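You operate a simulated robot arm through the tools that you are given. There is no shell and no other tool. Be economical: measure what you need, move in short steps, check, and stop when the job is done.

You run a simulated robot arm. Do the job below in one go: nothing can be reset, and whatever is moved stays where it is left.

Task
Swap the empty cartridge for the blue ink and turn the catch tight.
Fine: the empty one goes in the cream tray.

The check looks at the end state, three seconds after you hand in, the way a careful person would. Anything else that was tipped, shoved, dropped, spilled or broken makes it a failure.

Robot
A 7-joint arm with a two-finger parallel gripper, fixed in place. Base frame: the origin is at the foot of the arm, x ahead of it, y to its left, z up; the work surface is at about z = 0. Units: mm, degrees, N and s.
With the tool pointing down near the work surface it reaches from about 240 to 620 mm from the base axis. Its first joint turns from -66.0 to 66.0 degrees. Payload 2.6 kg.
The tool frame sits at the grasp point between the pads (the TCP): z along the fingers, y along the line on which they close. The tips reach 30 mm beyond it. The gripper opens to 94 mm. The fingers are 28 mm wide and 10 mm thick; the gripper's body (50 by 96 mm) begins 55 mm behind the TCP.
Orientation is that of the tool frame in the base frame, as a unit quaternion [x, y, z, w]. With the fingers straight down and closing along the base's y, the tool's x points along the base's -x, its y along +y and its z along -z.

Tools
- The arm moves only by the tool nudge_tool. Its argument "plan" is a list of rows, each an object (a shift or turn left out is 0, a gripper value left out holds the last) with "dp": the shift along the base's x, y, z in mm, a list of three; "rotation": the turn, a rotation vector about the base's x, y, z in degrees, a list of three. In form: [{"dp": [x, y, z], "rotation": [ax, ay, az]}, ...]. A call has 1 to 10 rows; each row shifts and turns the commanded pose from where the row before left it. "jaw" is the gripper command, from -1 (shut) to 1 (fully open), values between in proportion, set as the call begins (left out, the last holds). Rows are played at 5 a second. More than 50 mm and 8.6 degrees between two rows, or a gripper value outside its range, and nothing of the call is played. A pose out of reach is approached as far as the arm can. The call stops where the force on the tool passes 90 N (or 10 N more than at its start, if that is more) or the arm is blocked; 0.2 s more then pass. Each finger travels about 72 mm/s and halts on what it meets, pressing with about 41 N; the grip force reading is that of the motor and also rises with nothing between the fingers. The clock runs only during rows and for 0.2 s after the last one: add rows that do not move to give the fingers time. It gives the time, the measured TCP pose, the force on the tool (base axes), the opening and the grip force at its end, in the units of the frame above (readings bear some noise), with the torque about the TCP (base axes, N m) and any sound that the robot's microphone picked up.
- Cameras (640 x 400 px; columns grow to the right, rows downward): "scene" is fixed at [23.9, 413.2, 588.5]; the picture's right is [-0.89, -0.45, 0.00], its down [-0.18, 0.36, -0.92] and it looks along [0.41, -0.82, -0.40] (base axes); focal length 334 px, centre (320, 200). "wrist" rides on the gripper at [76, 14, -103] in the tool frame; the picture's right is [-0.18, 0.98, 0.00], its down [-0.75, -0.14, -0.64] and it looks along [-0.63, -0.12, 0.77] (tool axes); focal length 243 px, centre (320, 200).
- get_image(camera): a new picture of that camera. The clock stands still meanwhile.
- locate(camera, pixels): for up to 12 pixels [column, row] of the newest picture of that camera ("zoom" is the newest enlarged one), the place [x, y, z] in the base frame of the surface seen there, good to about 2 mm, but the place of the scene camera against the robot may be out by one fixed shift of up to 12 mm in any direction. The clock stands still meanwhile.
- close_up(camera, box): a new picture of the part [left, top, right, bottom] of that camera's present view, enlarged. The clock stands still meanwhile.
- sign_off(): hands the job in; it is judged then, once.

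Keep the steps short. Do not move on a guess: measure, check each grasp and each placing, and mend mistakes. In all there are 80 turns and 46 pictures (those below and enlarged ones count). Leave the gripper open and the arm clear of the work at the hand-in unless told otherwise, and finish with a single line.

The tools are called after ">>>" as a command line: name --argument value ..., lists and objects as JSON in quotes. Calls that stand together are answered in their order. nudge_tool: Moves the arm, as the interface text tells. Its arguments: {"type":"object","properties":{"plan":{"type":"array","items":{"type":"object","properties":{"dp":{"type":"array","items":{"type":"number"}},"rotation":{"type":"array","items":{"type":"number"}}}}},"jaw":{"type":"number"}},"required":["plan"]} The other tools are called the same way: get_image (camera) takes a picture; locate (camera, pixels) gives the place of the surface under pixels of a picture; close_up (camera, box) takes an enlarged picture of a part of a camera's view; sign_off () hands the job in.

At the start:

```text
t: 0.0
tcp_pos: [354.7, -68.2, 389.1]
ee_rot: [0.0, 1.0, 0.0, 0.0]
wrist_force: [-1.0, 0.2, 0.7]
torque: [-0.01, 0.01, 0.0]
width: 93.9
grasp_force: 0.0
```

scene: 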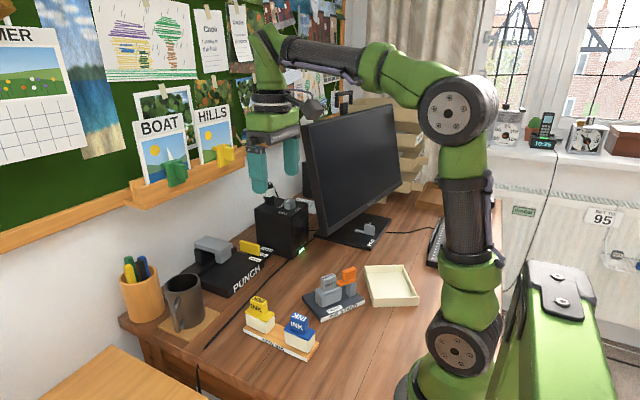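
wrist: 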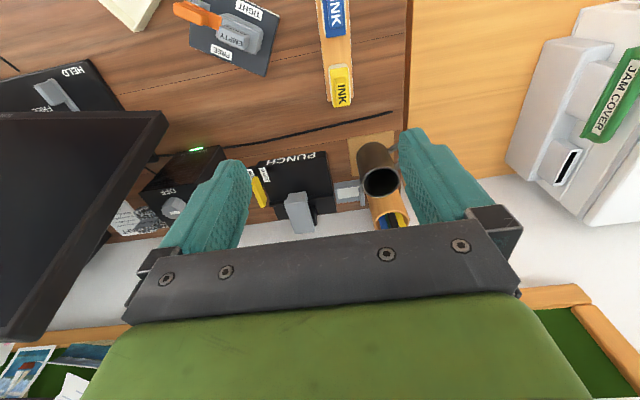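

I see the pen-station/ink stand with an orange catch around (335,290) in the scene and the ink rack at (285,325). I'll take enlargements of both.

>>> close_up --camera "scene" --box '[230, 240, 430, 365]'

>>> close_up --camera "wrist" --box '[90, 0, 370, 175]'

```text
3.20 times, centred on (330, 302) of scene
```

zoom: 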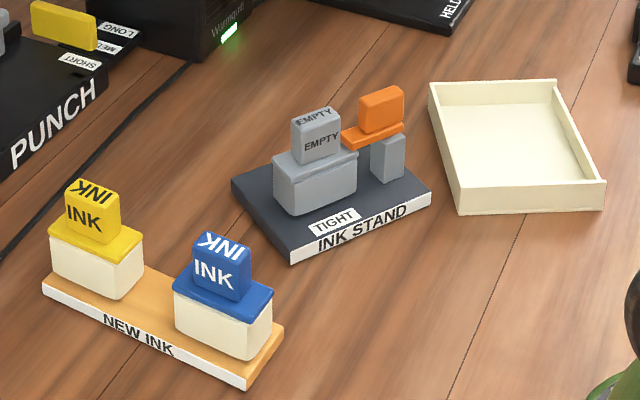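

```text
2.29 times, centred on (230, 88) of wrist
```

zoom: 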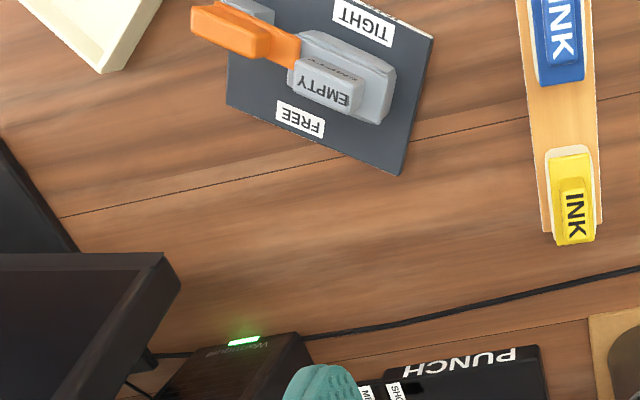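

Locating key points on the wrist zoom (stand, catch, empty, inks, tray).

>>> locate --camera "zoom" --pixels '[[335, 92], [230, 35], [285, 45], [365, 22], [300, 118], [575, 205], [560, 35], [105, 70], [355, 110], [375, 115], [403, 172], [228, 100]]'

>>> get_image --camera "scene"

>>> locate --camera "scene" --pixels '[[328, 279], [349, 271], [340, 282], [333, 309], [260, 302], [299, 320], [390, 285], [350, 288], [302, 299], [366, 265], [370, 305], [418, 298]]'

```text
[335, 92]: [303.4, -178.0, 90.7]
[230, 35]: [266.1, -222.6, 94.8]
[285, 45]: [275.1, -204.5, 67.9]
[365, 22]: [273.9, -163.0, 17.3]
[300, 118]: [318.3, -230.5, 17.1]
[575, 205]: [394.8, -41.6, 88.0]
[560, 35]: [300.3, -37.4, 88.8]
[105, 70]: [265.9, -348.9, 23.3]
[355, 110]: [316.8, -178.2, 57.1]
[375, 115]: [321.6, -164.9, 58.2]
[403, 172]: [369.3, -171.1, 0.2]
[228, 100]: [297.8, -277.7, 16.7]
```

```text
41 pictures are left
```

scene: 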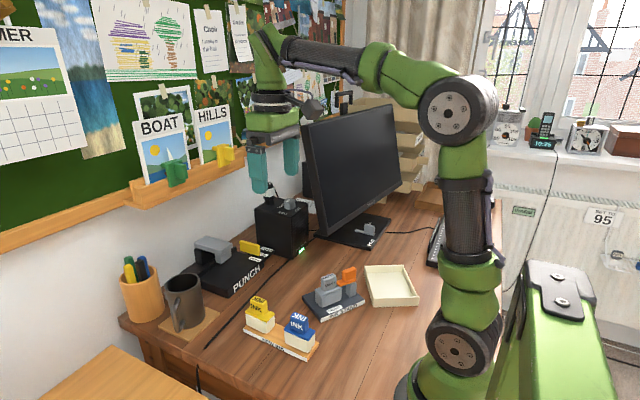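

```text
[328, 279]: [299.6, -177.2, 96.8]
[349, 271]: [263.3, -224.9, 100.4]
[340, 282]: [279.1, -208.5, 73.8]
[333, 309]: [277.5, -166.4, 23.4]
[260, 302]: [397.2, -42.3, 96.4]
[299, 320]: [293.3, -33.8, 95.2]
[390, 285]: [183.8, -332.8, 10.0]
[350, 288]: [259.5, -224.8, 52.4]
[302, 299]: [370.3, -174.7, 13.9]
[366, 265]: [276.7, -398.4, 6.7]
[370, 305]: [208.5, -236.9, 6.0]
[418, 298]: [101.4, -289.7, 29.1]
```

The wrist and scene readings agree to about 6 mm. The lever's layout is still unclear. I'll turn the tool about −112° about z, because the cartridge tags need gripping across. I'll lower a little too, so the wrist camera looks at the stand from the +y side.

>>> nudge_tool --plan '[{"rotation": [0, 0, -8], "dp": [0, 0, -8]}, {"rotation": [0, 0, -8], "dp": [0, 0, -8]}, {"rotation": [0, 0, -8], "dp": [0, 0, -8]}, {"rotation": [0, 0, -8], "dp": [0, 0, -8]}, {"rotation": [0, 0, -8], "dp": [0, 0, -8]}, {"rotation": [0, 0, -8], "dp": [0, 0, -8]}, {"rotation": [0, 0, -8], "dp": [0, 0, -8]}]'

>>> nudge_tool --plan '[{"rotation": [0, 0, -8], "dp": [0, 0, -10]}, {"rotation": [0, 0, -8], "dp": [0, 0, -10]}, {"rotation": [0, 0, -8], "dp": [0, 0, -10]}, {"rotation": [0, 0, -8], "dp": [0, 0, -10]}, {"rotation": [0, 0, -8], "dp": [0, 0, -10]}, {"rotation": [0, 0, -8], "dp": [0, 0, -10]}, {"rotation": [0, 0, -8], "dp": [0, 0, -10]}]'

>>> get_image --camera "wrist"

```text
t: 1.6
tcp_pos: [354.9, -67.4, 333.0]
ee_rot: [0.471, 0.882, 0.0, 0.0]
wrist_force: [-0.4, -0.4, 0.0]
torque: [-0.01, -0.03, 0.01]
width: 94.4
grasp_force: 0.0
```

```text
t: 3.2
tcp_pos: [355.2, -68.6, 263.2]
ee_rot: [0.83, 0.558, 0.0, 0.001]
wrist_force: [0.3, 0.7, -0.2]
torque: [0.03, 0.04, 0.0]
width: 94.1
grasp_force: 0.0
```

```text
40 pictures are left
```

wrist: 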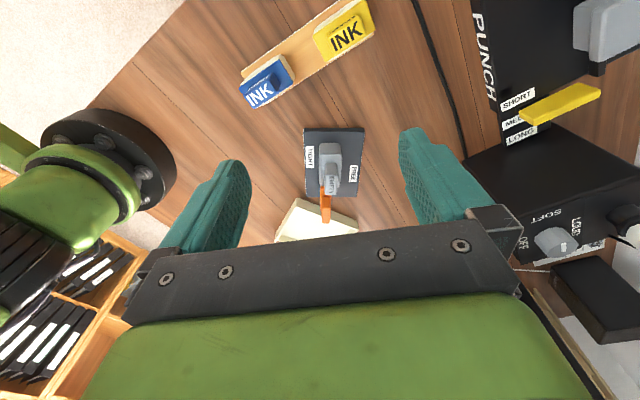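

>>> close_up --camera "wrist" --box '[264, 110, 408, 240]'

```text
3.08 times, centred on (336, 175) of wrist
```

zoom: 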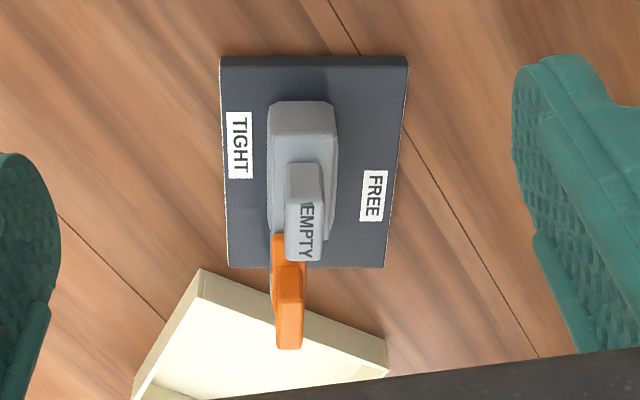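

>>> close_up --camera "scene" --box '[296, 256, 376, 324]'

>>> nudge_tool --plan '[{"dp": [-20, -40, -10]}, {"dp": [-20, -40, -10]}, {"dp": [0, 0, -20]}, {"dp": [0, 0, -20]}]'

>>> get_image --camera "wrist"

```text
5.88 times, centred on (336, 290) of scene
```

zoom: 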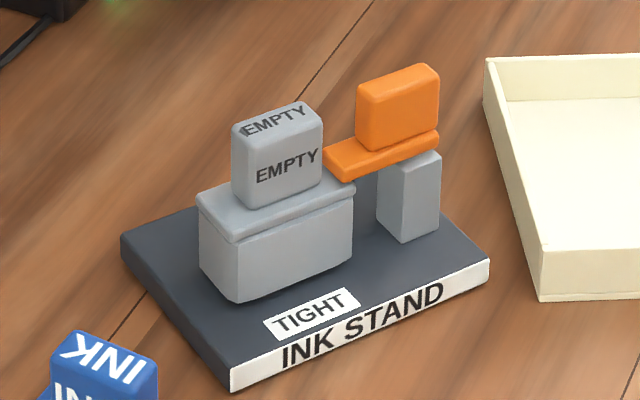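

```text
t: 4.2
tcp_pos: [315.2, -148.3, 202.6]
ee_rot: [0.83, 0.558, 0.001, 0.001]
wrist_force: [-0.2, 0.6, 0.4]
torque: [-0.01, -0.01, 0.02]
width: 94.2
grasp_force: 0.0
```

```text
37 pictures are left
```

wrist: 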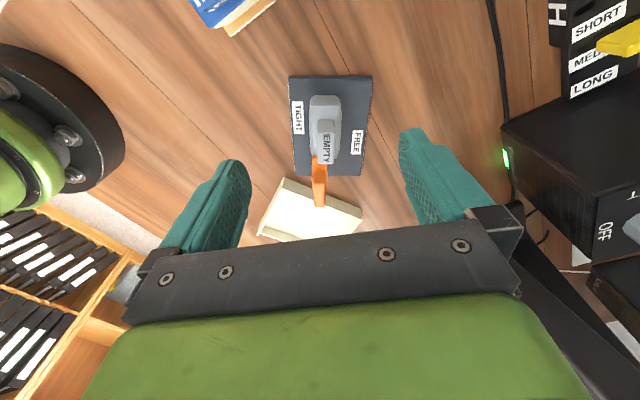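

>>> close_up --camera "wrist" --box '[264, 65, 392, 215]'

>>> locate --camera "zoom" --pixels '[[200, 170], [240, 390], [220, 275], [255, 275], [230, 330], [118, 35], [362, 35], [132, 296], [330, 298], [212, 92], [266, 92], [270, 170]]'

```text
2.67 times, centred on (328, 140) of wrist
```

zoom: 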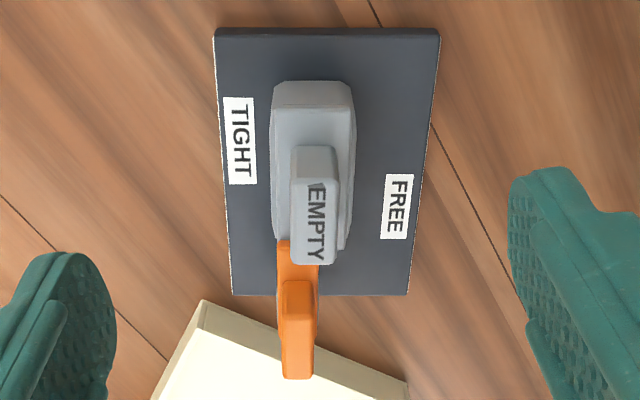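

```text
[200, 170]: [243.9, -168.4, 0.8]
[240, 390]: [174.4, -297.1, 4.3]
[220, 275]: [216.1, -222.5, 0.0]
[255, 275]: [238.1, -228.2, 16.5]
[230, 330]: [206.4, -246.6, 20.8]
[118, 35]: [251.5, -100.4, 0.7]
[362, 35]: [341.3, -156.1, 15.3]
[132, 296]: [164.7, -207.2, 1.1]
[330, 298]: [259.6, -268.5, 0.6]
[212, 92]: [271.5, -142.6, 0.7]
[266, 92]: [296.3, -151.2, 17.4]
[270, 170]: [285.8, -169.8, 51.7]
```

>>> locate --camera "zoom" --pixels '[[220, 40], [434, 40], [406, 290], [236, 290], [284, 255], [283, 275], [312, 275], [290, 315], [310, 315], [287, 372], [309, 372], [283, 340]]'

>>> locate --camera "zoom" --pixels '[[278, 112], [346, 112], [296, 188], [336, 188], [300, 255], [330, 255], [282, 215], [343, 230], [240, 140], [397, 205], [298, 165], [328, 165]]'

```text
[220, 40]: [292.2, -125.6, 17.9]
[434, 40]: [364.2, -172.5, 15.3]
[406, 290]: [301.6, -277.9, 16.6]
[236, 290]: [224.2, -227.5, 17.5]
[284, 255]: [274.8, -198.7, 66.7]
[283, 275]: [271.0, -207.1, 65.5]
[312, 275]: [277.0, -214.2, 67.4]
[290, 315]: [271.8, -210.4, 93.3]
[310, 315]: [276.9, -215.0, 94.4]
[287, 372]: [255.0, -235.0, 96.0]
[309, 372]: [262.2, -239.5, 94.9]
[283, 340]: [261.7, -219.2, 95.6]
```

```text
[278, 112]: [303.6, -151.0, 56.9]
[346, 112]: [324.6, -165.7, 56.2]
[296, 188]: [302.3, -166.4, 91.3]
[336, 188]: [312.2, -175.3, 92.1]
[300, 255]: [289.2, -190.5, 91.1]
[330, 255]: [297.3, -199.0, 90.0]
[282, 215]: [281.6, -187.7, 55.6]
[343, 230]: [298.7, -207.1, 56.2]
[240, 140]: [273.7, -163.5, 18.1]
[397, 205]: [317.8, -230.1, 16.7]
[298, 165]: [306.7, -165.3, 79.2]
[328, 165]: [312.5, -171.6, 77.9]
```

>>> locate --camera "scene" --pixels '[[355.6, 289.2], [346.4, 286.6], [350.2, 290], [350.2, 295.5], [355.4, 280.9], [337.2, 281.8], [340, 285.8], [343.5, 276.5], [355, 275], [354.5, 294]]'

```text
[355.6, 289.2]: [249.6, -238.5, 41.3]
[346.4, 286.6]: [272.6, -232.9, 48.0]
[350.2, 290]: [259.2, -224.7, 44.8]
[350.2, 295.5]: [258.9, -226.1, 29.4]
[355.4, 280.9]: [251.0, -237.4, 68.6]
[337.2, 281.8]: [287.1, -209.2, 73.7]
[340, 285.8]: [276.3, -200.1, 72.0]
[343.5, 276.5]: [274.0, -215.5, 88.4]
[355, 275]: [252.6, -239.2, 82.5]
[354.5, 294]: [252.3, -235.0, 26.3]
```

Geometry in the corrected frame:
- Stand axis runs about 32° off +y.
- The post (pivot) is near (264,−234).
- The knob is about 10 mm thick, z 70–95, and the bar tip lies over the cartridge edge.
- FREE lies clockwise from above.

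To leave room for a clockwise turn, I'll rotate the tool to +58° and hover over the pivot.

>>> nudge_tool --plan '[{"rotation": [0, 0, 8.5]}, {"rotation": [0, 0, 8.5]}, {"rotation": [0, 0, 8.5]}, {"rotation": [0, 0, 8.5]}, {"rotation": [0, 0, 8.5]}, {"rotation": [0, 0, 8.5]}, {"rotation": [0, 0, 8.5]}, {"rotation": [0, 0, 8.5]}, {"rotation": [0, 0, 8.5]}, {"rotation": [0, 0, 8.5]}]' --jaw -0.1

>>> nudge_tool --plan '[{"rotation": [0, 0, 8.5], "dp": [-5, -9, 0]}, {"rotation": [0, 0, 8.5], "dp": [-5, -9, 0]}, {"rotation": [0, 0, 8.5], "dp": [-5, -9, 0]}, {"rotation": [0, 0, 8.5], "dp": [-5, -9, 0]}, {"rotation": [0, 0, 8.5], "dp": [-5, -9, 0]}, {"rotation": [0, 0, 8.5], "dp": [-5, -9, 0]}, {"rotation": [0, 0, 8.5], "dp": [-5, -9, 0]}, {"rotation": [0, 0, 8.5], "dp": [-5, -9, 0]}, {"rotation": [0, 0, 8.5], "dp": [-5, -9, 0]}, {"rotation": [0, 0, 8.5], "dp": [-5, -4, 0]}]'

>>> get_image --camera "wrist"

>>> get_image --camera "scene"

```text
t: 6.4
tcp_pos: [315.0, -149.9, 203.4]
ee_rot: [0.233, 0.973, 0.0, 0.0]
wrist_force: [-1.2, -0.5, 0.1]
torque: [0.0, -0.04, 0.02]
width: 42.4
grasp_force: 0.1
```

```text
t: 8.6
tcp_pos: [265.0, -233.2, 202.8]
ee_rot: [-0.485, 0.874, 0.0, -0.001]
wrist_force: [0.3, 0.4, -0.3]
torque: [-0.02, -0.01, 0.04]
width: 42.3
grasp_force: 0.1
```

```text
35 pictures are left
```

wrist: 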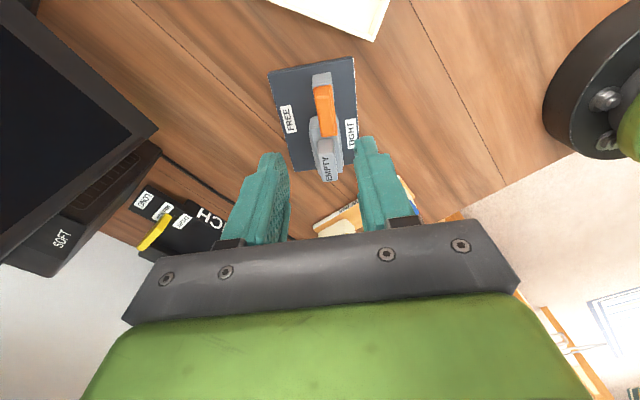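

```text
34 pictures are left
```

scene: 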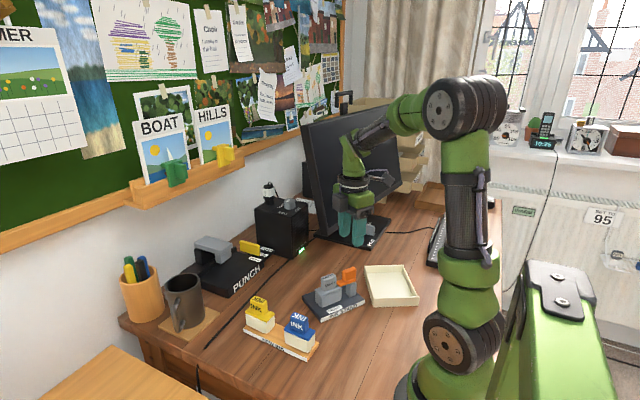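

The pose was reached. I now have a good view from the post side, so I'll zoom in there.

>>> close_up --camera "wrist" --box '[262, 50, 374, 190]'

```text
2.86 times, centred on (318, 120) of wrist
```

zoom: 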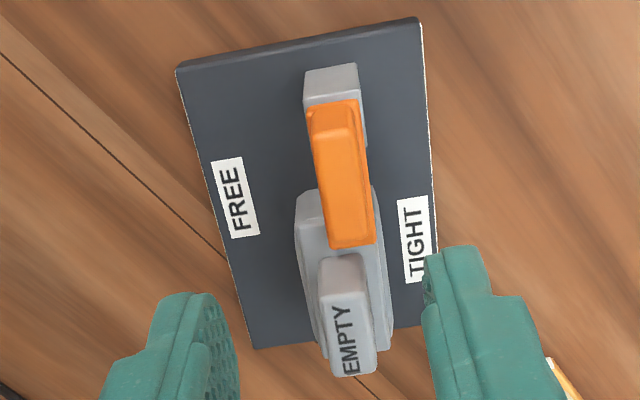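

>>> locate --camera "zoom" --pixels '[[308, 75], [354, 68], [308, 100], [358, 92], [312, 140], [358, 106], [330, 243], [372, 240], [320, 150], [356, 135], [346, 245], [330, 85]]'

```text
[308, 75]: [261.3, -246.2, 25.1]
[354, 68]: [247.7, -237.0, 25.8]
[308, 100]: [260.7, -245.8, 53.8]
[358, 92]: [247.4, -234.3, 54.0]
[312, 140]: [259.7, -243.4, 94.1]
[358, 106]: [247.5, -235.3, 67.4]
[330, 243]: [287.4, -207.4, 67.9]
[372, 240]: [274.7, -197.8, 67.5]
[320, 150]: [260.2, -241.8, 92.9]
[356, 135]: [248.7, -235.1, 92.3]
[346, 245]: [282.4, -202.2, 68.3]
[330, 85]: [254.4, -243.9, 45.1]
```

Post centre is about (261.5,−234) and the knob top is at z≈94. I'll align 2°, then descend with the jaws open 42 mm around the knob at the pivot, to TCP z≈103.

>>> nudge_tool --plan '[{"dp": [-3.5, -0.5, -20], "rotation": [0, 0, -2]}, {"dp": [0, 0, -30]}, {"dp": [0, 0, -25]}, {"dp": [0, 0, -15]}, {"dp": [0, 0, -10]}]'

>>> close_up --camera "scene" --box '[280, 220, 400, 310]'

>>> get_image --camera "wrist"

```text
t: 9.8
tcp_pos: [262.8, -233.7, 102.1]
ee_rot: [-0.47, 0.883, -0.001, 0.0]
wrist_force: [-0.3, 0.3, 0.9]
torque: [0.02, 0.01, 0.0]
width: 42.4
grasp_force: 0.0
```

```text
4.44 times, centred on (340, 265) of scene
```

zoom: 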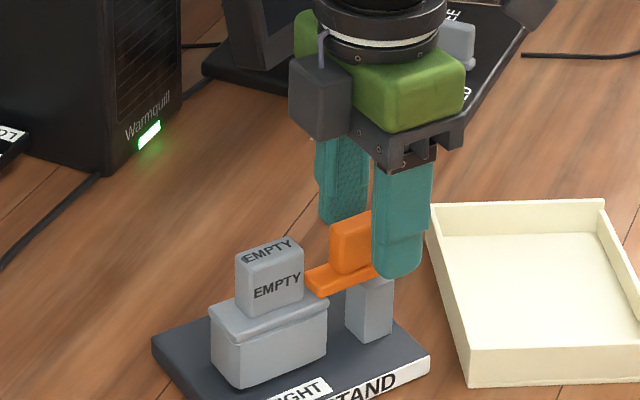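

```text
31 pictures are left
```

wrist: 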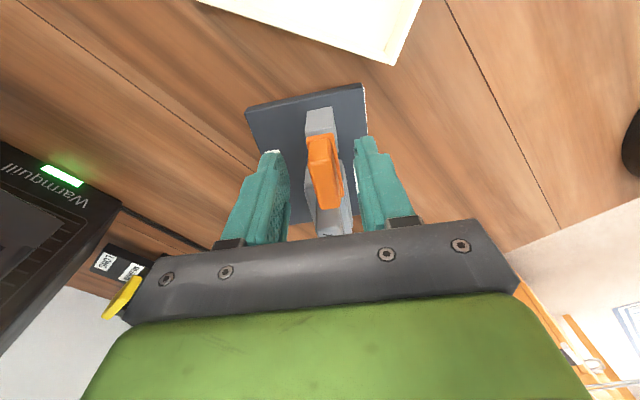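

Fingers straddle the knob. Closing on it now.

>>> nudge_tool --plan '[{}, {}, {}, {}]' --jaw -1

```text
t: 10.8
tcp_pos: [263.1, -233.2, 102.7]
ee_rot: [-0.47, 0.883, -0.001, 0.0]
wrist_force: [0.3, -0.7, -0.8]
torque: [-0.23, 0.23, -0.01]
width: 13.0
grasp_force: 41.3
```

The knob is gripped at 13 mm. Turning clockwise (toward FREE) in small steps and watching the torque.

>>> nudge_tool --plan '[{"rotation": [0, 0, -5]}, {"rotation": [0, 0, -5]}, {"rotation": [0, 0, -5]}]'

```text
t: 11.6
tcp_pos: [260.5, -234.1, 103.6]
ee_rot: [-0.349, 0.937, -0.001, 0.001]
wrist_force: [-0.3, -0.1, -0.3]
torque: [-0.19, 0.28, 0.02]
width: 13.0
grasp_force: 41.0
```

>>> nudge_tool --plan '[{"rotation": [0, 0, -6]}, {"rotation": [0, 0, -6]}, {"rotation": [0, 0, -6]}, {"rotation": [0, 0, -6]}, {"rotation": [0, 0, -6]}]'

>>> close_up --camera "scene" --box '[280, 220, 400, 310]'

>>> get_image --camera "wrist"

```text
t: 12.8
tcp_pos: [261.2, -233.9, 103.6]
ee_rot: [-0.095, 0.995, 0.0, 0.0]
wrist_force: [0.6, -0.5, 0.3]
torque: [-0.04, 0.3, -0.02]
width: 13.4
grasp_force: 41.4
```

```text
4.44 times, centred on (340, 265) of scene
```

zoom: 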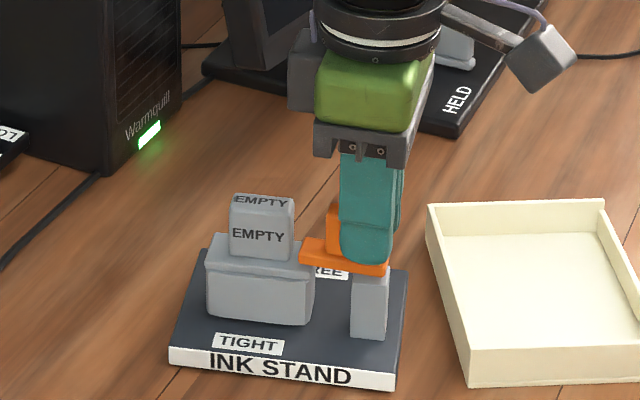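

```text
29 pictures are left
```

wrist: 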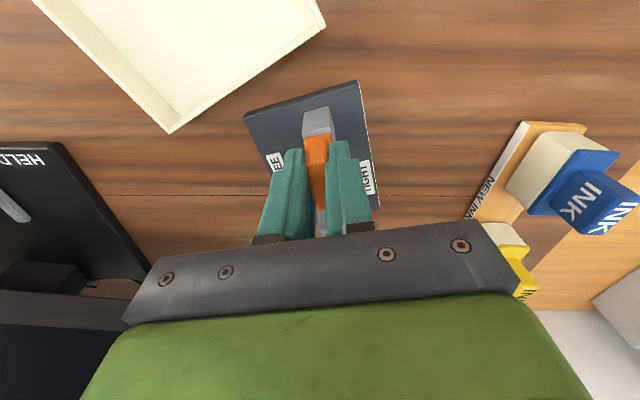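

The whole stand turned with the catch, because the stand isn't fixed and the catch didn't yield this way. I'll turn back exactly 45° to restore the stand, then reconsider.

>>> nudge_tool --plan '[{"rotation": [0, 0, 5]}, {"rotation": [0, 0, 5]}, {"rotation": [0, 0, 5]}, {"rotation": [0, 0, 5]}, {"rotation": [0, 0, 5]}, {"rotation": [0, 0, 5]}, {"rotation": [0, 0, 5]}, {"rotation": [0, 0, 5]}, {"rotation": [0, 0, 5]}]'

>>> close_up --camera "scene" --box '[280, 220, 400, 310]'

>>> close_up --camera "wrist" --box '[230, 70, 390, 240]'

```text
t: 14.8
tcp_pos: [260.4, -234.6, 103.6]
ee_rot: [-0.47, 0.883, -0.001, 0.0]
wrist_force: [0.3, -0.1, -0.2]
torque: [-0.23, 0.24, 0.0]
width: 13.4
grasp_force: 41.6
```

```text
4.44 times, centred on (340, 265) of scene
```

zoom: 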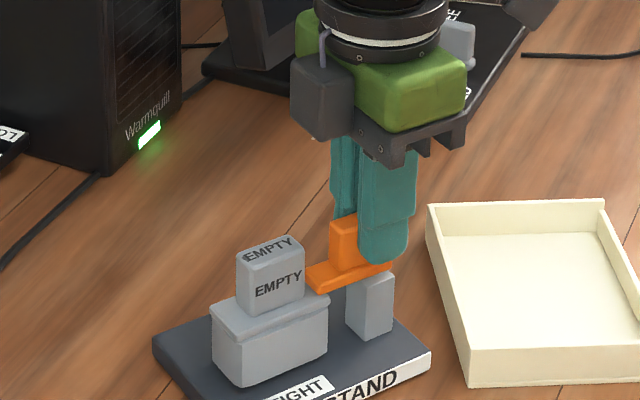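

```text
2.35 times, centred on (310, 155) of wrist
```

zoom: 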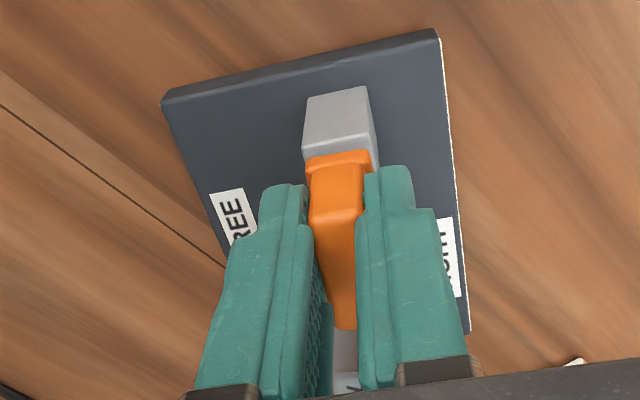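

The stand is back where it was. I'll try a small counter-clockwise turn to learn whether the catch gives that way.

>>> nudge_tool --plan '[{"rotation": [0, 0, 5]}, {"rotation": [0, 0, 5]}, {"rotation": [0, 0, 5]}]'

>>> close_up --camera "scene" --box '[280, 220, 400, 310]'

```text
t: 15.6
tcp_pos: [260.6, -233.3, 103.6]
ee_rot: [-0.581, 0.814, 0.0, 0.0]
wrist_force: [-0.3, 0.3, -0.7]
torque: [-0.27, 0.18, 0.03]
width: 13.2
grasp_force: 41.5
```

```text
4.44 times, centred on (340, 265) of scene
```

zoom: 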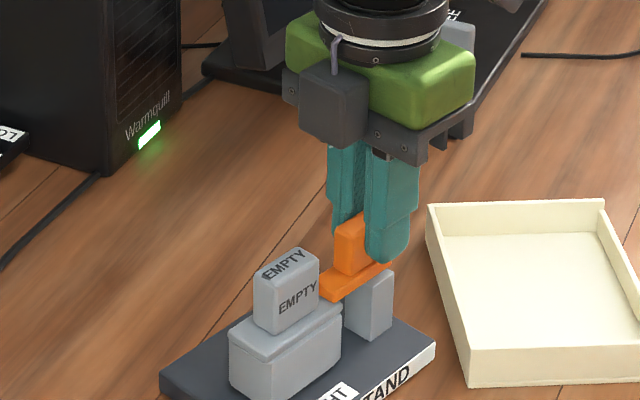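

The stand follows both ways, so the catch is stiffer than the stand's grip on the desk. I'll turn back 15°, then press down on the catch over its post so the stand is held by friction while I turn.

>>> nudge_tool --plan '[{"rotation": [0, 0, -5]}, {"rotation": [0, 0, -5]}, {"rotation": [0, 0, -5]}, {}]'

>>> nudge_tool --plan '[{"dp": [0, 0, -1.5]}, {"dp": [0, 0, -1.5]}, {}]'

```text
t: 16.6
tcp_pos: [261.6, -233.3, 102.4]
ee_rot: [-0.469, 0.883, 0.0, 0.001]
wrist_force: [1.0, 0.0, -1.1]
torque: [-0.2, 0.23, 0.03]
width: 13.5
grasp_force: 41.1
```

```text
t: 17.4
tcp_pos: [261.5, -234.5, 100.8]
ee_rot: [-0.468, 0.883, -0.001, 0.001]
wrist_force: [-11.5, 5.3, 29.7]
torque: [0.16, 0.3, -0.03]
width: 13.4
grasp_force: 40.5
```

It now presses at 30 N. Pressing a bit more, then turning 10° clockwise.

>>> nudge_tool --plan '[{"dp": [0, 0, -1.2]}, {"dp": [0, 0, -1.2]}, {}]'

>>> nudge_tool --plan '[{"rotation": [0, 0, -4]}, {"rotation": [0, 0, -4]}, {"rotation": [0, 0, -4]}]'

>>> close_up --camera "scene" --box '[280, 220, 400, 310]'

```text
t: 18.2
tcp_pos: [261.7, -234.5, 99.8]
ee_rot: [-0.468, 0.884, -0.002, 0.001]
wrist_force: [-21.1, 9.3, 57.7]
torque: [0.37, 0.53, -0.07]
width: 13.4
grasp_force: 41.0
```

```text
t: 19.0
tcp_pos: [262.2, -235.2, 100.7]
ee_rot: [-0.373, 0.928, -0.003, 0.002]
wrist_force: [-19.9, 2.3, 53.1]
torque: [0.19, 0.78, -0.05]
width: 13.4
grasp_force: 40.9
```

```text
4.44 times, centred on (340, 265) of scene
```

zoom: 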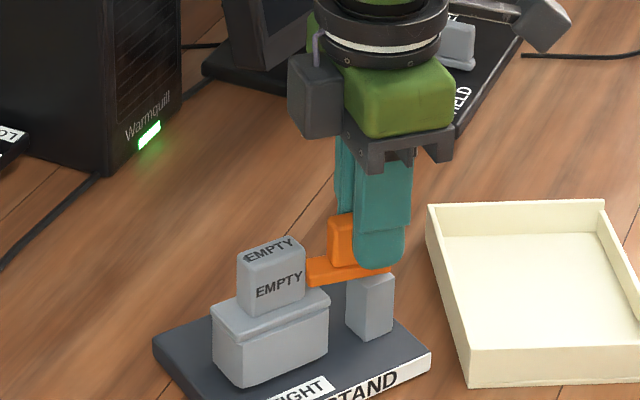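

Pressing works: the catch turned and the stand stayed. Continuing clockwise.

>>> nudge_tool --plan '[{"rotation": [0, 0, -5]}, {"rotation": [0, 0, -5]}, {"rotation": [0, 0, -5]}, {"rotation": [0, 0, -5]}, {"rotation": [0, 0, -5]}]'

>>> nudge_tool --plan '[{"rotation": [0, 0, -5]}, {"rotation": [0, 0, -5]}, {"rotation": [0, 0, -5]}, {"rotation": [0, 0, -5]}]'

>>> close_up --camera "scene" --box '[280, 220, 400, 310]'

```text
t: 20.2
tcp_pos: [260.7, -235.6, 100.7]
ee_rot: [-0.163, 0.987, -0.002, 0.002]
wrist_force: [-11.3, -6.4, 45.7]
torque: [0.03, 1.2, 0.04]
width: 13.2
grasp_force: 41.2
```

```text
t: 21.2
tcp_pos: [261.5, -236.2, 101.0]
ee_rot: [0.009, 1.0, -0.003, 0.003]
wrist_force: [-8.9, -13.8, 37.9]
torque: [-0.23, 1.14, 0.05]
width: 13.5
grasp_force: 40.8
```

```text
4.44 times, centred on (340, 265) of scene
```

zoom: 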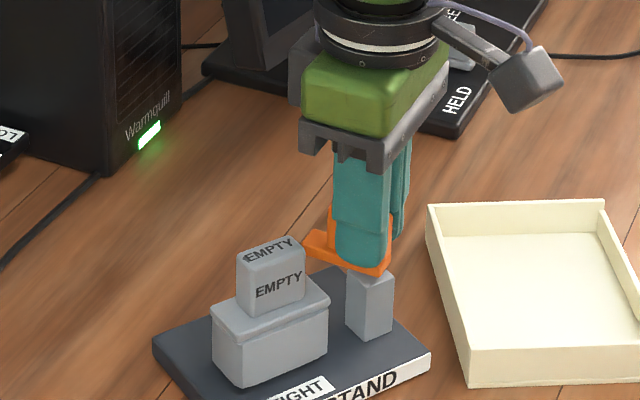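

>>> nudge_tool --plan '[{"dp": [0, 0, -1]}, {"rotation": [0, 0, -5]}, {"rotation": [0, 0, -5]}, {"rotation": [0, 0, -5]}, {"rotation": [0, 0, -5]}]'

>>> nudge_tool --plan '[{"rotation": [0, 0, -5]}, {"rotation": [0, 0, -5]}, {"rotation": [0, 0, -3]}]'

>>> close_up --camera "scene" --box '[280, 220, 400, 310]'

```text
t: 22.4
tcp_pos: [261.9, -236.7, 99.3]
ee_rot: [0.183, 0.983, -0.002, 0.003]
wrist_force: [-15.8, -10.0, 53.9]
torque: [-0.09, 1.17, 0.05]
width: 13.6
grasp_force: 40.9
```

```text
t: 23.2
tcp_pos: [261.2, -236.1, 99.3]
ee_rot: [0.29, 0.957, -0.004, 0.005]
wrist_force: [-15.5, -12.1, 52.5]
torque: [0.02, 0.86, 1.54]
width: 13.9
grasp_force: 40.6
```

```text
4.44 times, centred on (340, 265) of scene
```

zoom: 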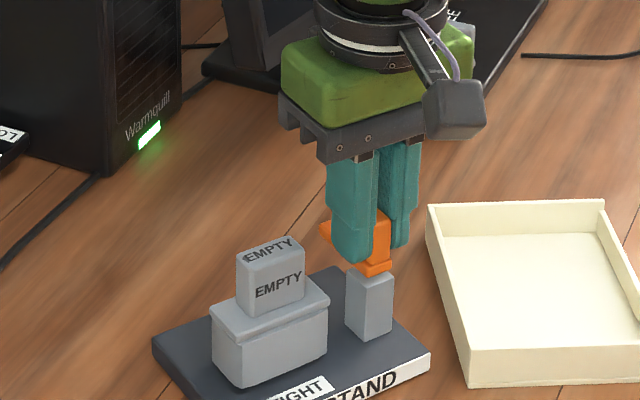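

The torque rose to 1.5 N m: it's at the FREE stop after ~90°, and the stand hasn't moved. I'll ease off the pressure, open and rise.

>>> nudge_tool --plan '[{"rotation": [0, 0, 1.5]}, {"dp": [0, 0, 2]}, {"dp": [0, 0, 2]}, {"dp": [0, 0, 1.5]}, {}]'

>>> nudge_tool --plan '[{}, {}, {}]' --jaw -0.4

>>> nudge_tool --plan '[{"dp": [0, 0, 20]}, {"dp": [0, 0, 30]}, {"dp": [0, 0, 30]}, {"dp": [0, 0, 10]}]'

>>> get_image --camera "wrist"

```text
t: 24.4
tcp_pos: [260.3, -232.3, 101.1]
ee_rot: [0.28, 0.96, 0.002, -0.003]
wrist_force: [0.4, -0.5, 0.2]
torque: [-0.24, 0.22, 0.0]
width: 13.4
grasp_force: 41.0
```

```text
t: 25.2
tcp_pos: [262.0, -234.7, 102.8]
ee_rot: [0.279, 0.96, 0.0, 0.0]
wrist_force: [-0.3, -0.4, 0.8]
torque: [0.01, 0.01, -0.01]
width: 28.1
grasp_force: 0.1
```

```text
t: 26.2
tcp_pos: [261.8, -232.7, 191.8]
ee_rot: [0.28, 0.96, -0.001, 0.0]
wrist_force: [0.0, -0.6, 0.7]
torque: [0.0, -0.01, 0.0]
width: 28.4
grasp_force: 0.1
```

```text
22 pictures are left
```

wrist: 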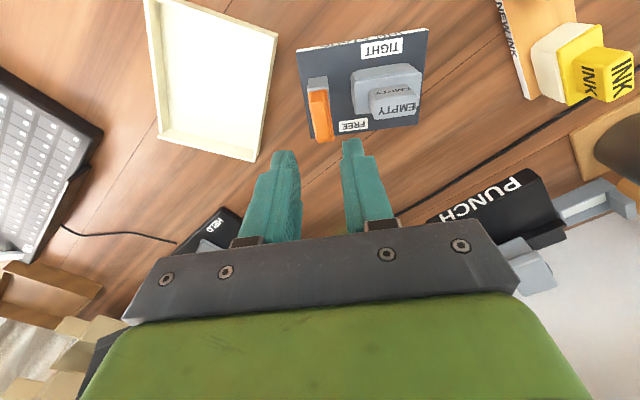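

The catch now points across to FREE, clear of the cartridge. I'll measure the empty's tag from this view.

>>> close_up --camera "wrist" --box '[290, 20, 440, 150]'

```text
3.08 times, centred on (365, 85) of wrist
```

zoom: 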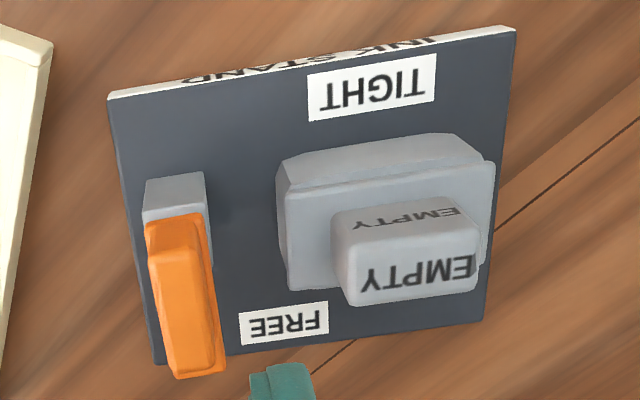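

>>> locate --camera "zoom" --pixels '[[342, 218], [460, 206], [352, 248], [470, 238], [405, 228], [112, 102], [508, 35], [478, 325], [162, 358], [290, 200], [490, 172], [185, 260]]'

```text
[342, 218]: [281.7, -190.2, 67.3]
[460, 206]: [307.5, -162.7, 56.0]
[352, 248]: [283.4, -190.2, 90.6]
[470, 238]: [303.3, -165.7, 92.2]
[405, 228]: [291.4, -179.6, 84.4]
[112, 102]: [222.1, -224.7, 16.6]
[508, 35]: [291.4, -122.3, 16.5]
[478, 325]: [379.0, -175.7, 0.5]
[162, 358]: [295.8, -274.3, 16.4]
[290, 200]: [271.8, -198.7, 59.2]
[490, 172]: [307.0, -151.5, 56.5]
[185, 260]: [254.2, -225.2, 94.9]
```

The tag's centre is about (299.5,−182) and the stand is within 2–3 mm of its start. I'll rotate +89.5° and hover over the tag.

>>> nudge_tool --plan '[{"rotation": [0, 0, 8.5]}, {"rotation": [0, 0, 8.5]}, {"rotation": [0, 0, 8.5], "dp": [5, 6, 0]}, {"rotation": [0, 0, 8.5], "dp": [5, 6, 0]}, {"rotation": [0, 0, 8.5], "dp": [5, 6, 0]}, {"rotation": [0, 0, 8.5], "dp": [5, 6, 0]}, {"rotation": [0, 0, 8.5], "dp": [5, 6, 0]}, {"rotation": [0, 0, 8.5], "dp": [5, 6, 0]}, {"rotation": [0, 0, 8.5], "dp": [4, 7, 0]}, {"rotation": [0, 0, 8.5], "dp": [3, 7, 0]}]' --jaw -0.1

>>> nudge_tool --plan '[{"rotation": [0, 0, 4.5], "dp": [0, 0, -20]}, {"dp": [0, 0, -20]}, {"dp": [0, 0, -15]}, {}]'

>>> get_image --camera "wrist"

```text
t: 28.4
tcp_pos: [297.5, -183.4, 191.7]
ee_rot: [-0.444, 0.896, 0.0, 0.0]
wrist_force: [-0.7, 0.8, 0.1]
torque: [-0.01, 0.0, 0.05]
width: 42.2
grasp_force: 0.1
```

```text
t: 29.4
tcp_pos: [299.6, -185.0, 137.3]
ee_rot: [-0.477, 0.879, 0.0, 0.0]
wrist_force: [-0.7, 0.0, 0.2]
torque: [0.01, -0.01, -0.01]
width: 42.0
grasp_force: 0.1
```

```text
20 pictures are left
```

wrist: 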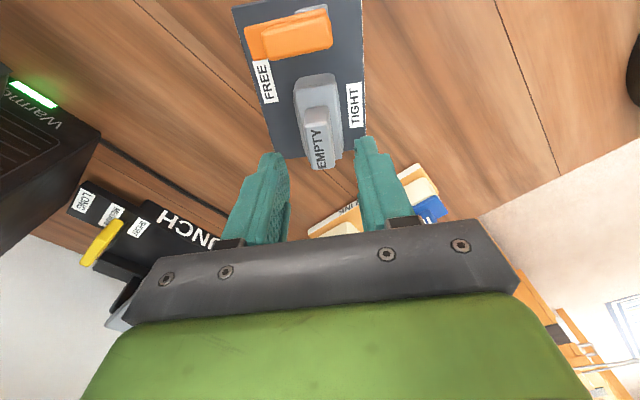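

Aligned. Descending to TCP z≈92 and closing.

>>> nudge_tool --plan '[{"dp": [0, 1, -20]}, {"dp": [0, 0, -15]}, {"dp": [0, 0, -10]}, {}]'

>>> nudge_tool --plan '[{}, {}, {}]' --jaw -1

>>> nudge_tool --plan '[{"dp": [0, 0, 5]}, {"dp": [0, 0, 5]}, {"dp": [0, 0, 5]}, {}]'

>>> close_up --camera "scene" --box '[270, 220, 400, 320]'

```text
t: 30.4
tcp_pos: [299.1, -182.9, 92.7]
ee_rot: [-0.477, 0.879, 0.0, 0.001]
wrist_force: [0.7, 0.9, 0.1]
torque: [-0.02, 0.03, 0.0]
width: 42.6
grasp_force: 0.0
```

```text
t: 31.2
tcp_pos: [299.1, -183.6, 92.0]
ee_rot: [-0.477, 0.879, 0.0, 0.0]
wrist_force: [-0.5, 0.0, -0.2]
torque: [-0.01, -0.02, 0.01]
width: 21.5
grasp_force: 40.8
```

```text
t: 32.2
tcp_pos: [298.2, -182.4, 107.4]
ee_rot: [-0.477, 0.879, 0.0, -0.001]
wrist_force: [-0.5, -0.2, -0.7]
torque: [-0.01, 0.02, 0.0]
width: 21.8
grasp_force: 41.5
```

```text
4.00 times, centred on (335, 270) of scene
```

zoom: 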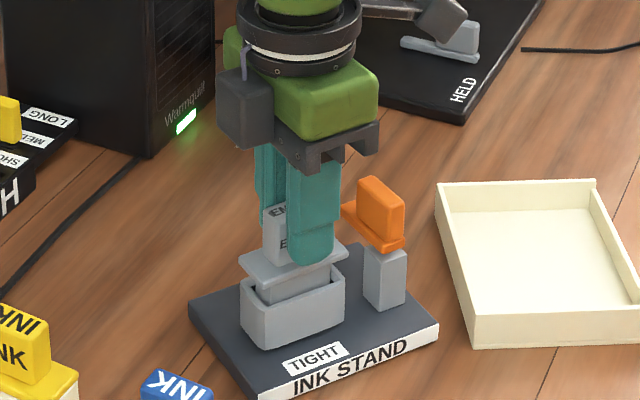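

The empty cartridge lifts out of its socket and the stand stays put. Lifting fully.

>>> nudge_tool --plan '[{"dp": [0, 0, 15]}, {"dp": [0, 0, 20]}, {"dp": [0, 0, 30]}, {"dp": [0, 0, 30]}]'

>>> get_image --camera "scene"

```text
t: 33.2
tcp_pos: [297.1, -182.7, 202.8]
ee_rot: [-0.477, 0.879, 0.0, 0.0]
wrist_force: [0.3, -0.1, -1.0]
torque: [0.01, -0.02, 0.04]
width: 21.3
grasp_force: 40.7
```

```text
18 pictures are left
```

scene: 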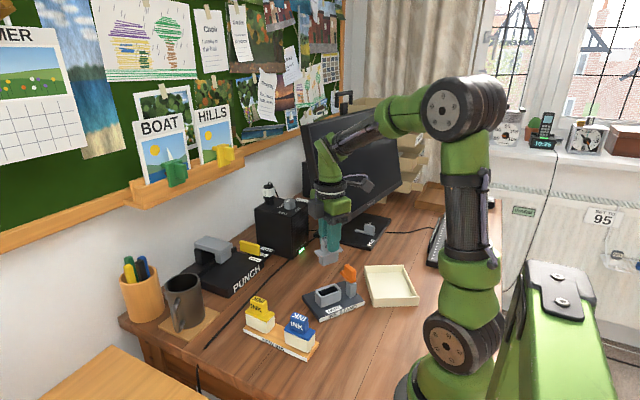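

>>> close_up --camera "scene" --box '[300, 225, 430, 315]'

>>> locate --camera "scene" --pixels '[[366, 266], [405, 265], [418, 296], [372, 299], [390, 283], [326, 262], [329, 290], [380, 290], [400, 290], [400, 272]]'

```text
4.44 times, centred on (365, 270) of scene
```

zoom: 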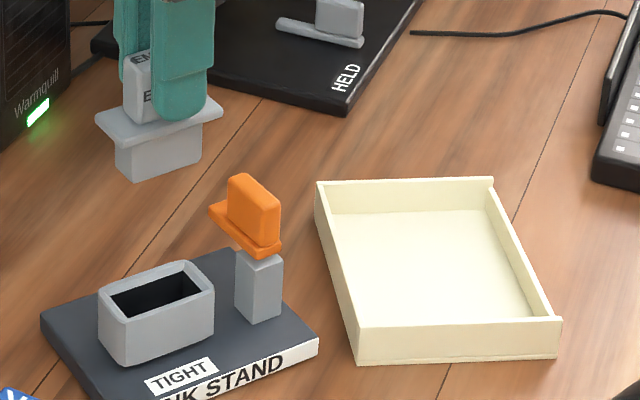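

```text
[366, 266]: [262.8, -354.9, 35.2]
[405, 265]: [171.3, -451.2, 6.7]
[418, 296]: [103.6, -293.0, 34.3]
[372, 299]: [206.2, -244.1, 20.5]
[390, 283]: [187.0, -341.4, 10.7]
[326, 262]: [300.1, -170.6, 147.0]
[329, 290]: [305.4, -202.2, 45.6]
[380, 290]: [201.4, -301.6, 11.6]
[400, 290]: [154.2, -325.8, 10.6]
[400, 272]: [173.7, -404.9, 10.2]
```

>>> locate --camera "scene" --pixels '[[398, 130], [395, 190], [320, 225], [365, 228], [440, 230], [322.5, 264.8], [390, 225]]'

```text
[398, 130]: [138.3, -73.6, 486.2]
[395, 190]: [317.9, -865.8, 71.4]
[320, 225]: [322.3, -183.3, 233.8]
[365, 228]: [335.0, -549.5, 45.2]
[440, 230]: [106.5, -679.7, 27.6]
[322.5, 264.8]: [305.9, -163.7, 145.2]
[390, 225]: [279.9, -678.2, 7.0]
```

The tray centre is about (185,−322), and the plug bottom is about 64 mm below the TCP. I'll carry it over at z≈203.

>>> nudge_tool --plan '[{"dp": [-11, -14, 0], "rotation": [0, 0, -3]}, {"dp": [-11, -14, 0], "rotation": [0, 0, -3]}, {"dp": [-11, -14, 0], "rotation": [0, 0, -3]}, {"dp": [-11, -14, 0], "rotation": [0, 0, -3]}, {"dp": [-11, -14, 0], "rotation": [0, 0, -3]}, {"dp": [-11, -14, 0], "rotation": [0, 0, -3]}, {"dp": [-11, -14, 0], "rotation": [0, 0, -3]}, {"dp": [-11, -14, 0], "rotation": [0, 0, -3]}, {"dp": [-11, -14, 0], "rotation": [0, 0, -3]}, {"dp": [-12, -13, 0], "rotation": [0, 0, -3]}]'

>>> nudge_tool --plan '[{"dp": [0, 0, -30]}, {"dp": [0, 0, -30]}, {"dp": [0, 0, -30]}, {"dp": [0, 0, -25]}, {}]'

>>> close_up --camera "scene" --box '[300, 205, 440, 315]'

```text
t: 35.4
tcp_pos: [185.4, -321.6, 202.4]
ee_rot: [-0.233, 0.972, 0.0, 0.0]
wrist_force: [-1.1, 0.1, -0.1]
torque: [0.0, 0.0, 0.0]
width: 21.4
grasp_force: 40.8
```

```text
t: 36.6
tcp_pos: [188.4, -321.7, 87.4]
ee_rot: [-0.233, 0.973, 0.0, 0.0]
wrist_force: [0.6, 0.5, -0.7]
torque: [-0.01, 0.01, 0.01]
width: 21.4
grasp_force: 40.6
```

```text
3.64 times, centred on (370, 260) of scene
```

zoom: 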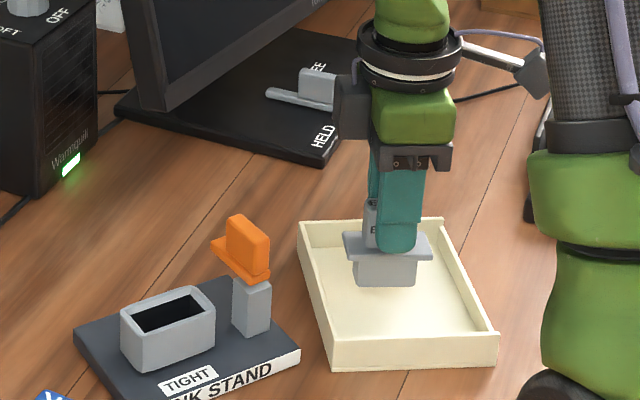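

It's over the tray. Lowering gently until it touches.

>>> nudge_tool --plan '[{"dp": [0, 0, -8]}, {"dp": [0, 0, -4]}, {"dp": [0, 0, -3]}, {}]'

```text
t: 37.6
tcp_pos: [187.2, -321.4, 73.7]
ee_rot: [-0.232, 0.973, -0.001, 0.001]
wrist_force: [-2.1, 1.5, 12.2]
torque: [0.08, 0.1, -0.01]
width: 21.3
grasp_force: 41.6
```

Contact at 12 N. Easing, opening, and rising.

>>> nudge_tool --plan '[{"dp": [0, 0, 0.7]}, {}]'

>>> nudge_tool --plan '[{}, {}, {}]' --jaw -0.1

>>> nudge_tool --plan '[{"dp": [0, 0, 15]}, {"dp": [0, 0, 30]}, {"dp": [0, 0, 40]}, {"dp": [0, 0, 40]}]'

>>> close_up --camera "scene" --box '[230, 225, 430, 350]'

```text
t: 38.2
tcp_pos: [187.6, -321.5, 73.8]
ee_rot: [-0.234, 0.972, 0.0, -0.001]
wrist_force: [1.0, -1.9, 6.1]
torque: [-0.1, -0.04, -0.02]
width: 21.5
grasp_force: 41.2
```

```text
t: 39.0
tcp_pos: [186.8, -321.3, 73.5]
ee_rot: [-0.234, 0.972, 0.0, -0.001]
wrist_force: [-0.3, 0.4, -0.1]
torque: [0.0, 0.0, -0.01]
width: 42.3
grasp_force: 0.1
```

```text
t: 40.0
tcp_pos: [187.4, -321.2, 198.0]
ee_rot: [-0.234, 0.972, 0.001, 0.0]
wrist_force: [1.1, 0.0, -0.7]
torque: [0.02, 0.01, 0.03]
width: 42.2
grasp_force: 0.0
```

```text
3.20 times, centred on (330, 288) of scene
```

zoom: 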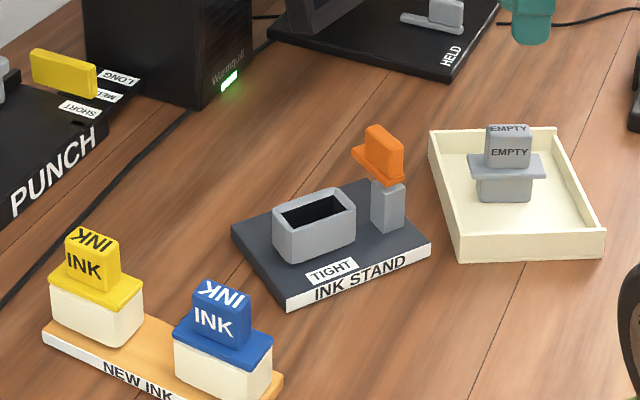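

The empty stands upright in the tray. Moving over to the blue ink.

>>> nudge_tool --plan '[{"dp": [11.3, 27.5, 1], "rotation": [0, 0, -2.7]}, {"dp": [11.3, 27.5, 1], "rotation": [0, 0, -2.7]}, {"dp": [11.3, 27.5, 1], "rotation": [0, 0, -2.7]}, {"dp": [11.3, 27.5, 1], "rotation": [0, 0, -2.7]}, {"dp": [11.3, 27.5, 1], "rotation": [0, 0, -2.7]}, {"dp": [11.3, 27.5, 1], "rotation": [0, 0, -2.7]}, {"dp": [11.3, 27.5, 1], "rotation": [0, 0, -2.7]}, {"dp": [11.3, 27.5, 1], "rotation": [0, 0, -2.7]}, {"dp": [11.3, 27.5, 1], "rotation": [0, 0, -2.7]}, {"dp": [11.3, 27.5, 1], "rotation": [0, 0, -2.7]}]'

>>> close_up --camera "wrist" --box '[220, 20, 420, 200]'

```text
t: 42.2
tcp_pos: [300.9, -46.5, 208.0]
ee_rot: [0.0, 1.0, 0.0, -0.001]
wrist_force: [0.1, -0.1, 0.1]
torque: [-0.01, 0.0, -0.03]
width: 42.2
grasp_force: 0.0
```

```text
2.22 times, centred on (320, 110) of wrist
```

zoom: 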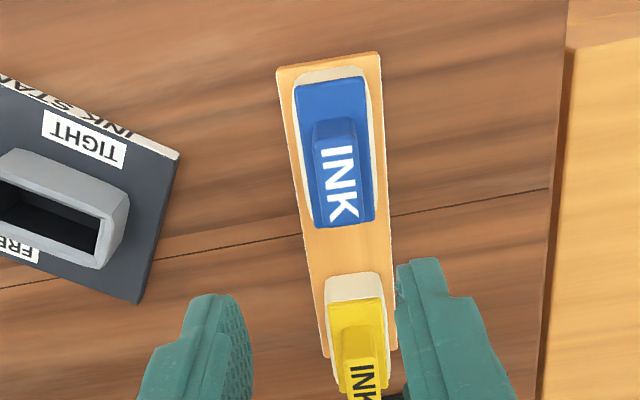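

>>> locate --camera "zoom" --pixels '[[318, 148], [356, 142], [328, 222], [366, 216], [300, 90], [360, 82], [343, 180], [300, 200], [280, 75], [376, 60], [396, 345], [328, 350]]'

>>> close_up --camera "wrist" --box '[170, 40, 290, 140]'

```text
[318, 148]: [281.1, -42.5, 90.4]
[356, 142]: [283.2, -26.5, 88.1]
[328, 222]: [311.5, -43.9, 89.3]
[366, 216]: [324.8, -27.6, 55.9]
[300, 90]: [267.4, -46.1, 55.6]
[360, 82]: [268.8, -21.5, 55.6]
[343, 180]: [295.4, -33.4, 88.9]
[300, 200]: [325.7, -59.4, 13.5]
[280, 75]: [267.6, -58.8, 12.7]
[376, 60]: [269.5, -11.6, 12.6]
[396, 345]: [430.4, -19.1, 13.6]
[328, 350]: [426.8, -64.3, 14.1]
```

```text
4.00 times, centred on (230, 90) of wrist
```

zoom: 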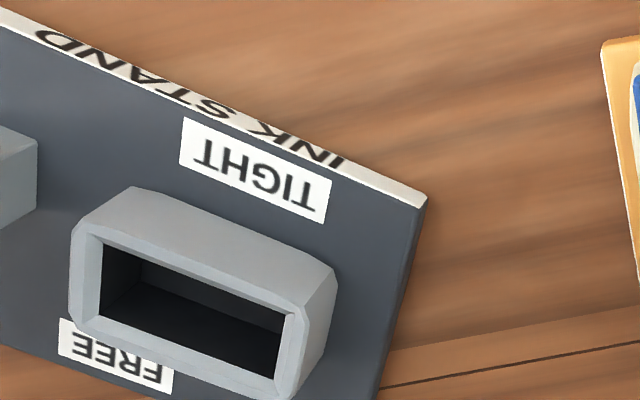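

>>> locate --camera "zoom" --pixels '[[107, 240], [286, 310], [276, 382], [102, 318], [82, 232], [303, 305], [280, 392], [80, 318], [420, 205], [230, 275]]'

```text
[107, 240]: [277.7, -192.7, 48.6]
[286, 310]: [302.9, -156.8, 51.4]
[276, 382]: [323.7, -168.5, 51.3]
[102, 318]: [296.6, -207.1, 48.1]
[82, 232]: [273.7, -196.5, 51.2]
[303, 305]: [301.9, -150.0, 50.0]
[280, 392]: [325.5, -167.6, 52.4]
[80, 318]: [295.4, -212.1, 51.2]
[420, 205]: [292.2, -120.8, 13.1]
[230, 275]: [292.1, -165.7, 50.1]
```

Blue tag centre is (296.2,−35), z 56–90, axis −2.3°. Socket centre is (299.7,−181.5), θ≈56.5. Descending on the blue tag.

>>> nudge_tool --plan '[{"dp": [-4.7, 11.5, -20], "rotation": [0, 0, -2.3]}, {"dp": [0, 0, -30]}, {"dp": [0, 0, -20]}, {}]'

>>> get_image --camera "wrist"

```text
t: 43.2
tcp_pos: [295.9, -34.7, 138.2]
ee_rot: [0.021, 1.0, 0.0, 0.0]
wrist_force: [0.3, 0.4, 0.4]
torque: [0.0, 0.01, -0.02]
width: 42.3
grasp_force: 0.1
```

```text
12 pictures are left
```

wrist: 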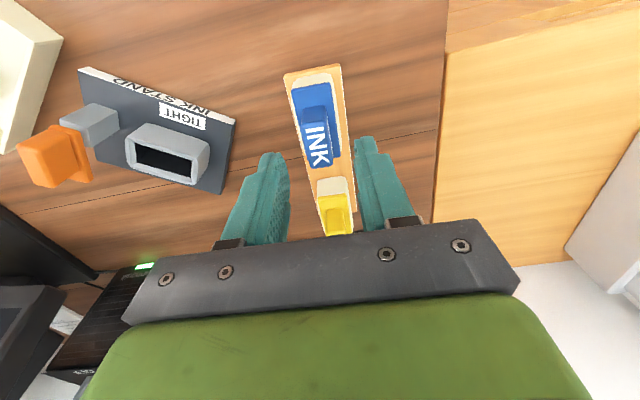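

Tag lies centred between the fingers. Going down 46 mm and closing.

>>> nudge_tool --plan '[{"dp": [0, 0, -20]}, {"dp": [0, 0, -16]}, {"dp": [0, 0, -10]}, {}]'

>>> nudge_tool --plan '[{}, {}, {}]' --jaw -1

>>> nudge_tool --plan '[{"dp": [0, 0, 5]}, {"dp": [0, 0, 10]}, {"dp": [0, 0, 15]}, {"dp": [0, 0, 20]}, {"dp": [0, 0, 30]}]'

>>> close_up --camera "scene" --box '[220, 230, 380, 360]'

```text
t: 44.2
tcp_pos: [295.6, -35.3, 91.3]
ee_rot: [0.021, 1.0, -0.001, 0.0]
wrist_force: [0.1, 0.3, 0.0]
torque: [0.02, -0.01, -0.01]
width: 42.6
grasp_force: 0.2
```

```text
t: 45.0
tcp_pos: [295.7, -36.6, 93.5]
ee_rot: [0.021, 1.0, 0.0, 0.002]
wrist_force: [-6.2, -3.8, 29.2]
torque: [-0.15, 0.52, -0.05]
width: 16.8
grasp_force: 40.8
```

```text
t: 46.2
tcp_pos: [294.9, -34.8, 172.5]
ee_rot: [0.02, 1.0, 0.0, 0.0]
wrist_force: [0.3, 0.1, -0.9]
torque: [0.01, 0.02, 0.0]
width: 16.7
grasp_force: 41.5
```

```text
3.08 times, centred on (300, 295) of scene
```

zoom: 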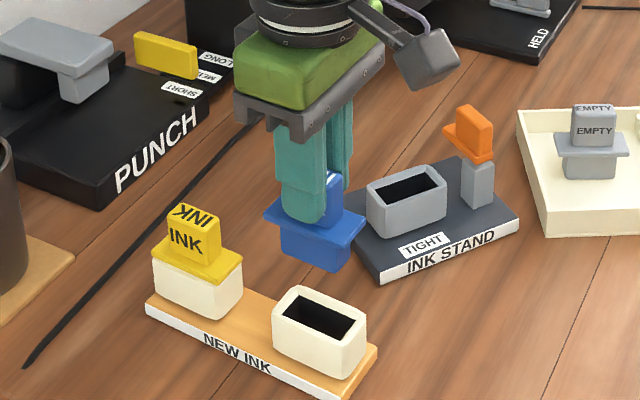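

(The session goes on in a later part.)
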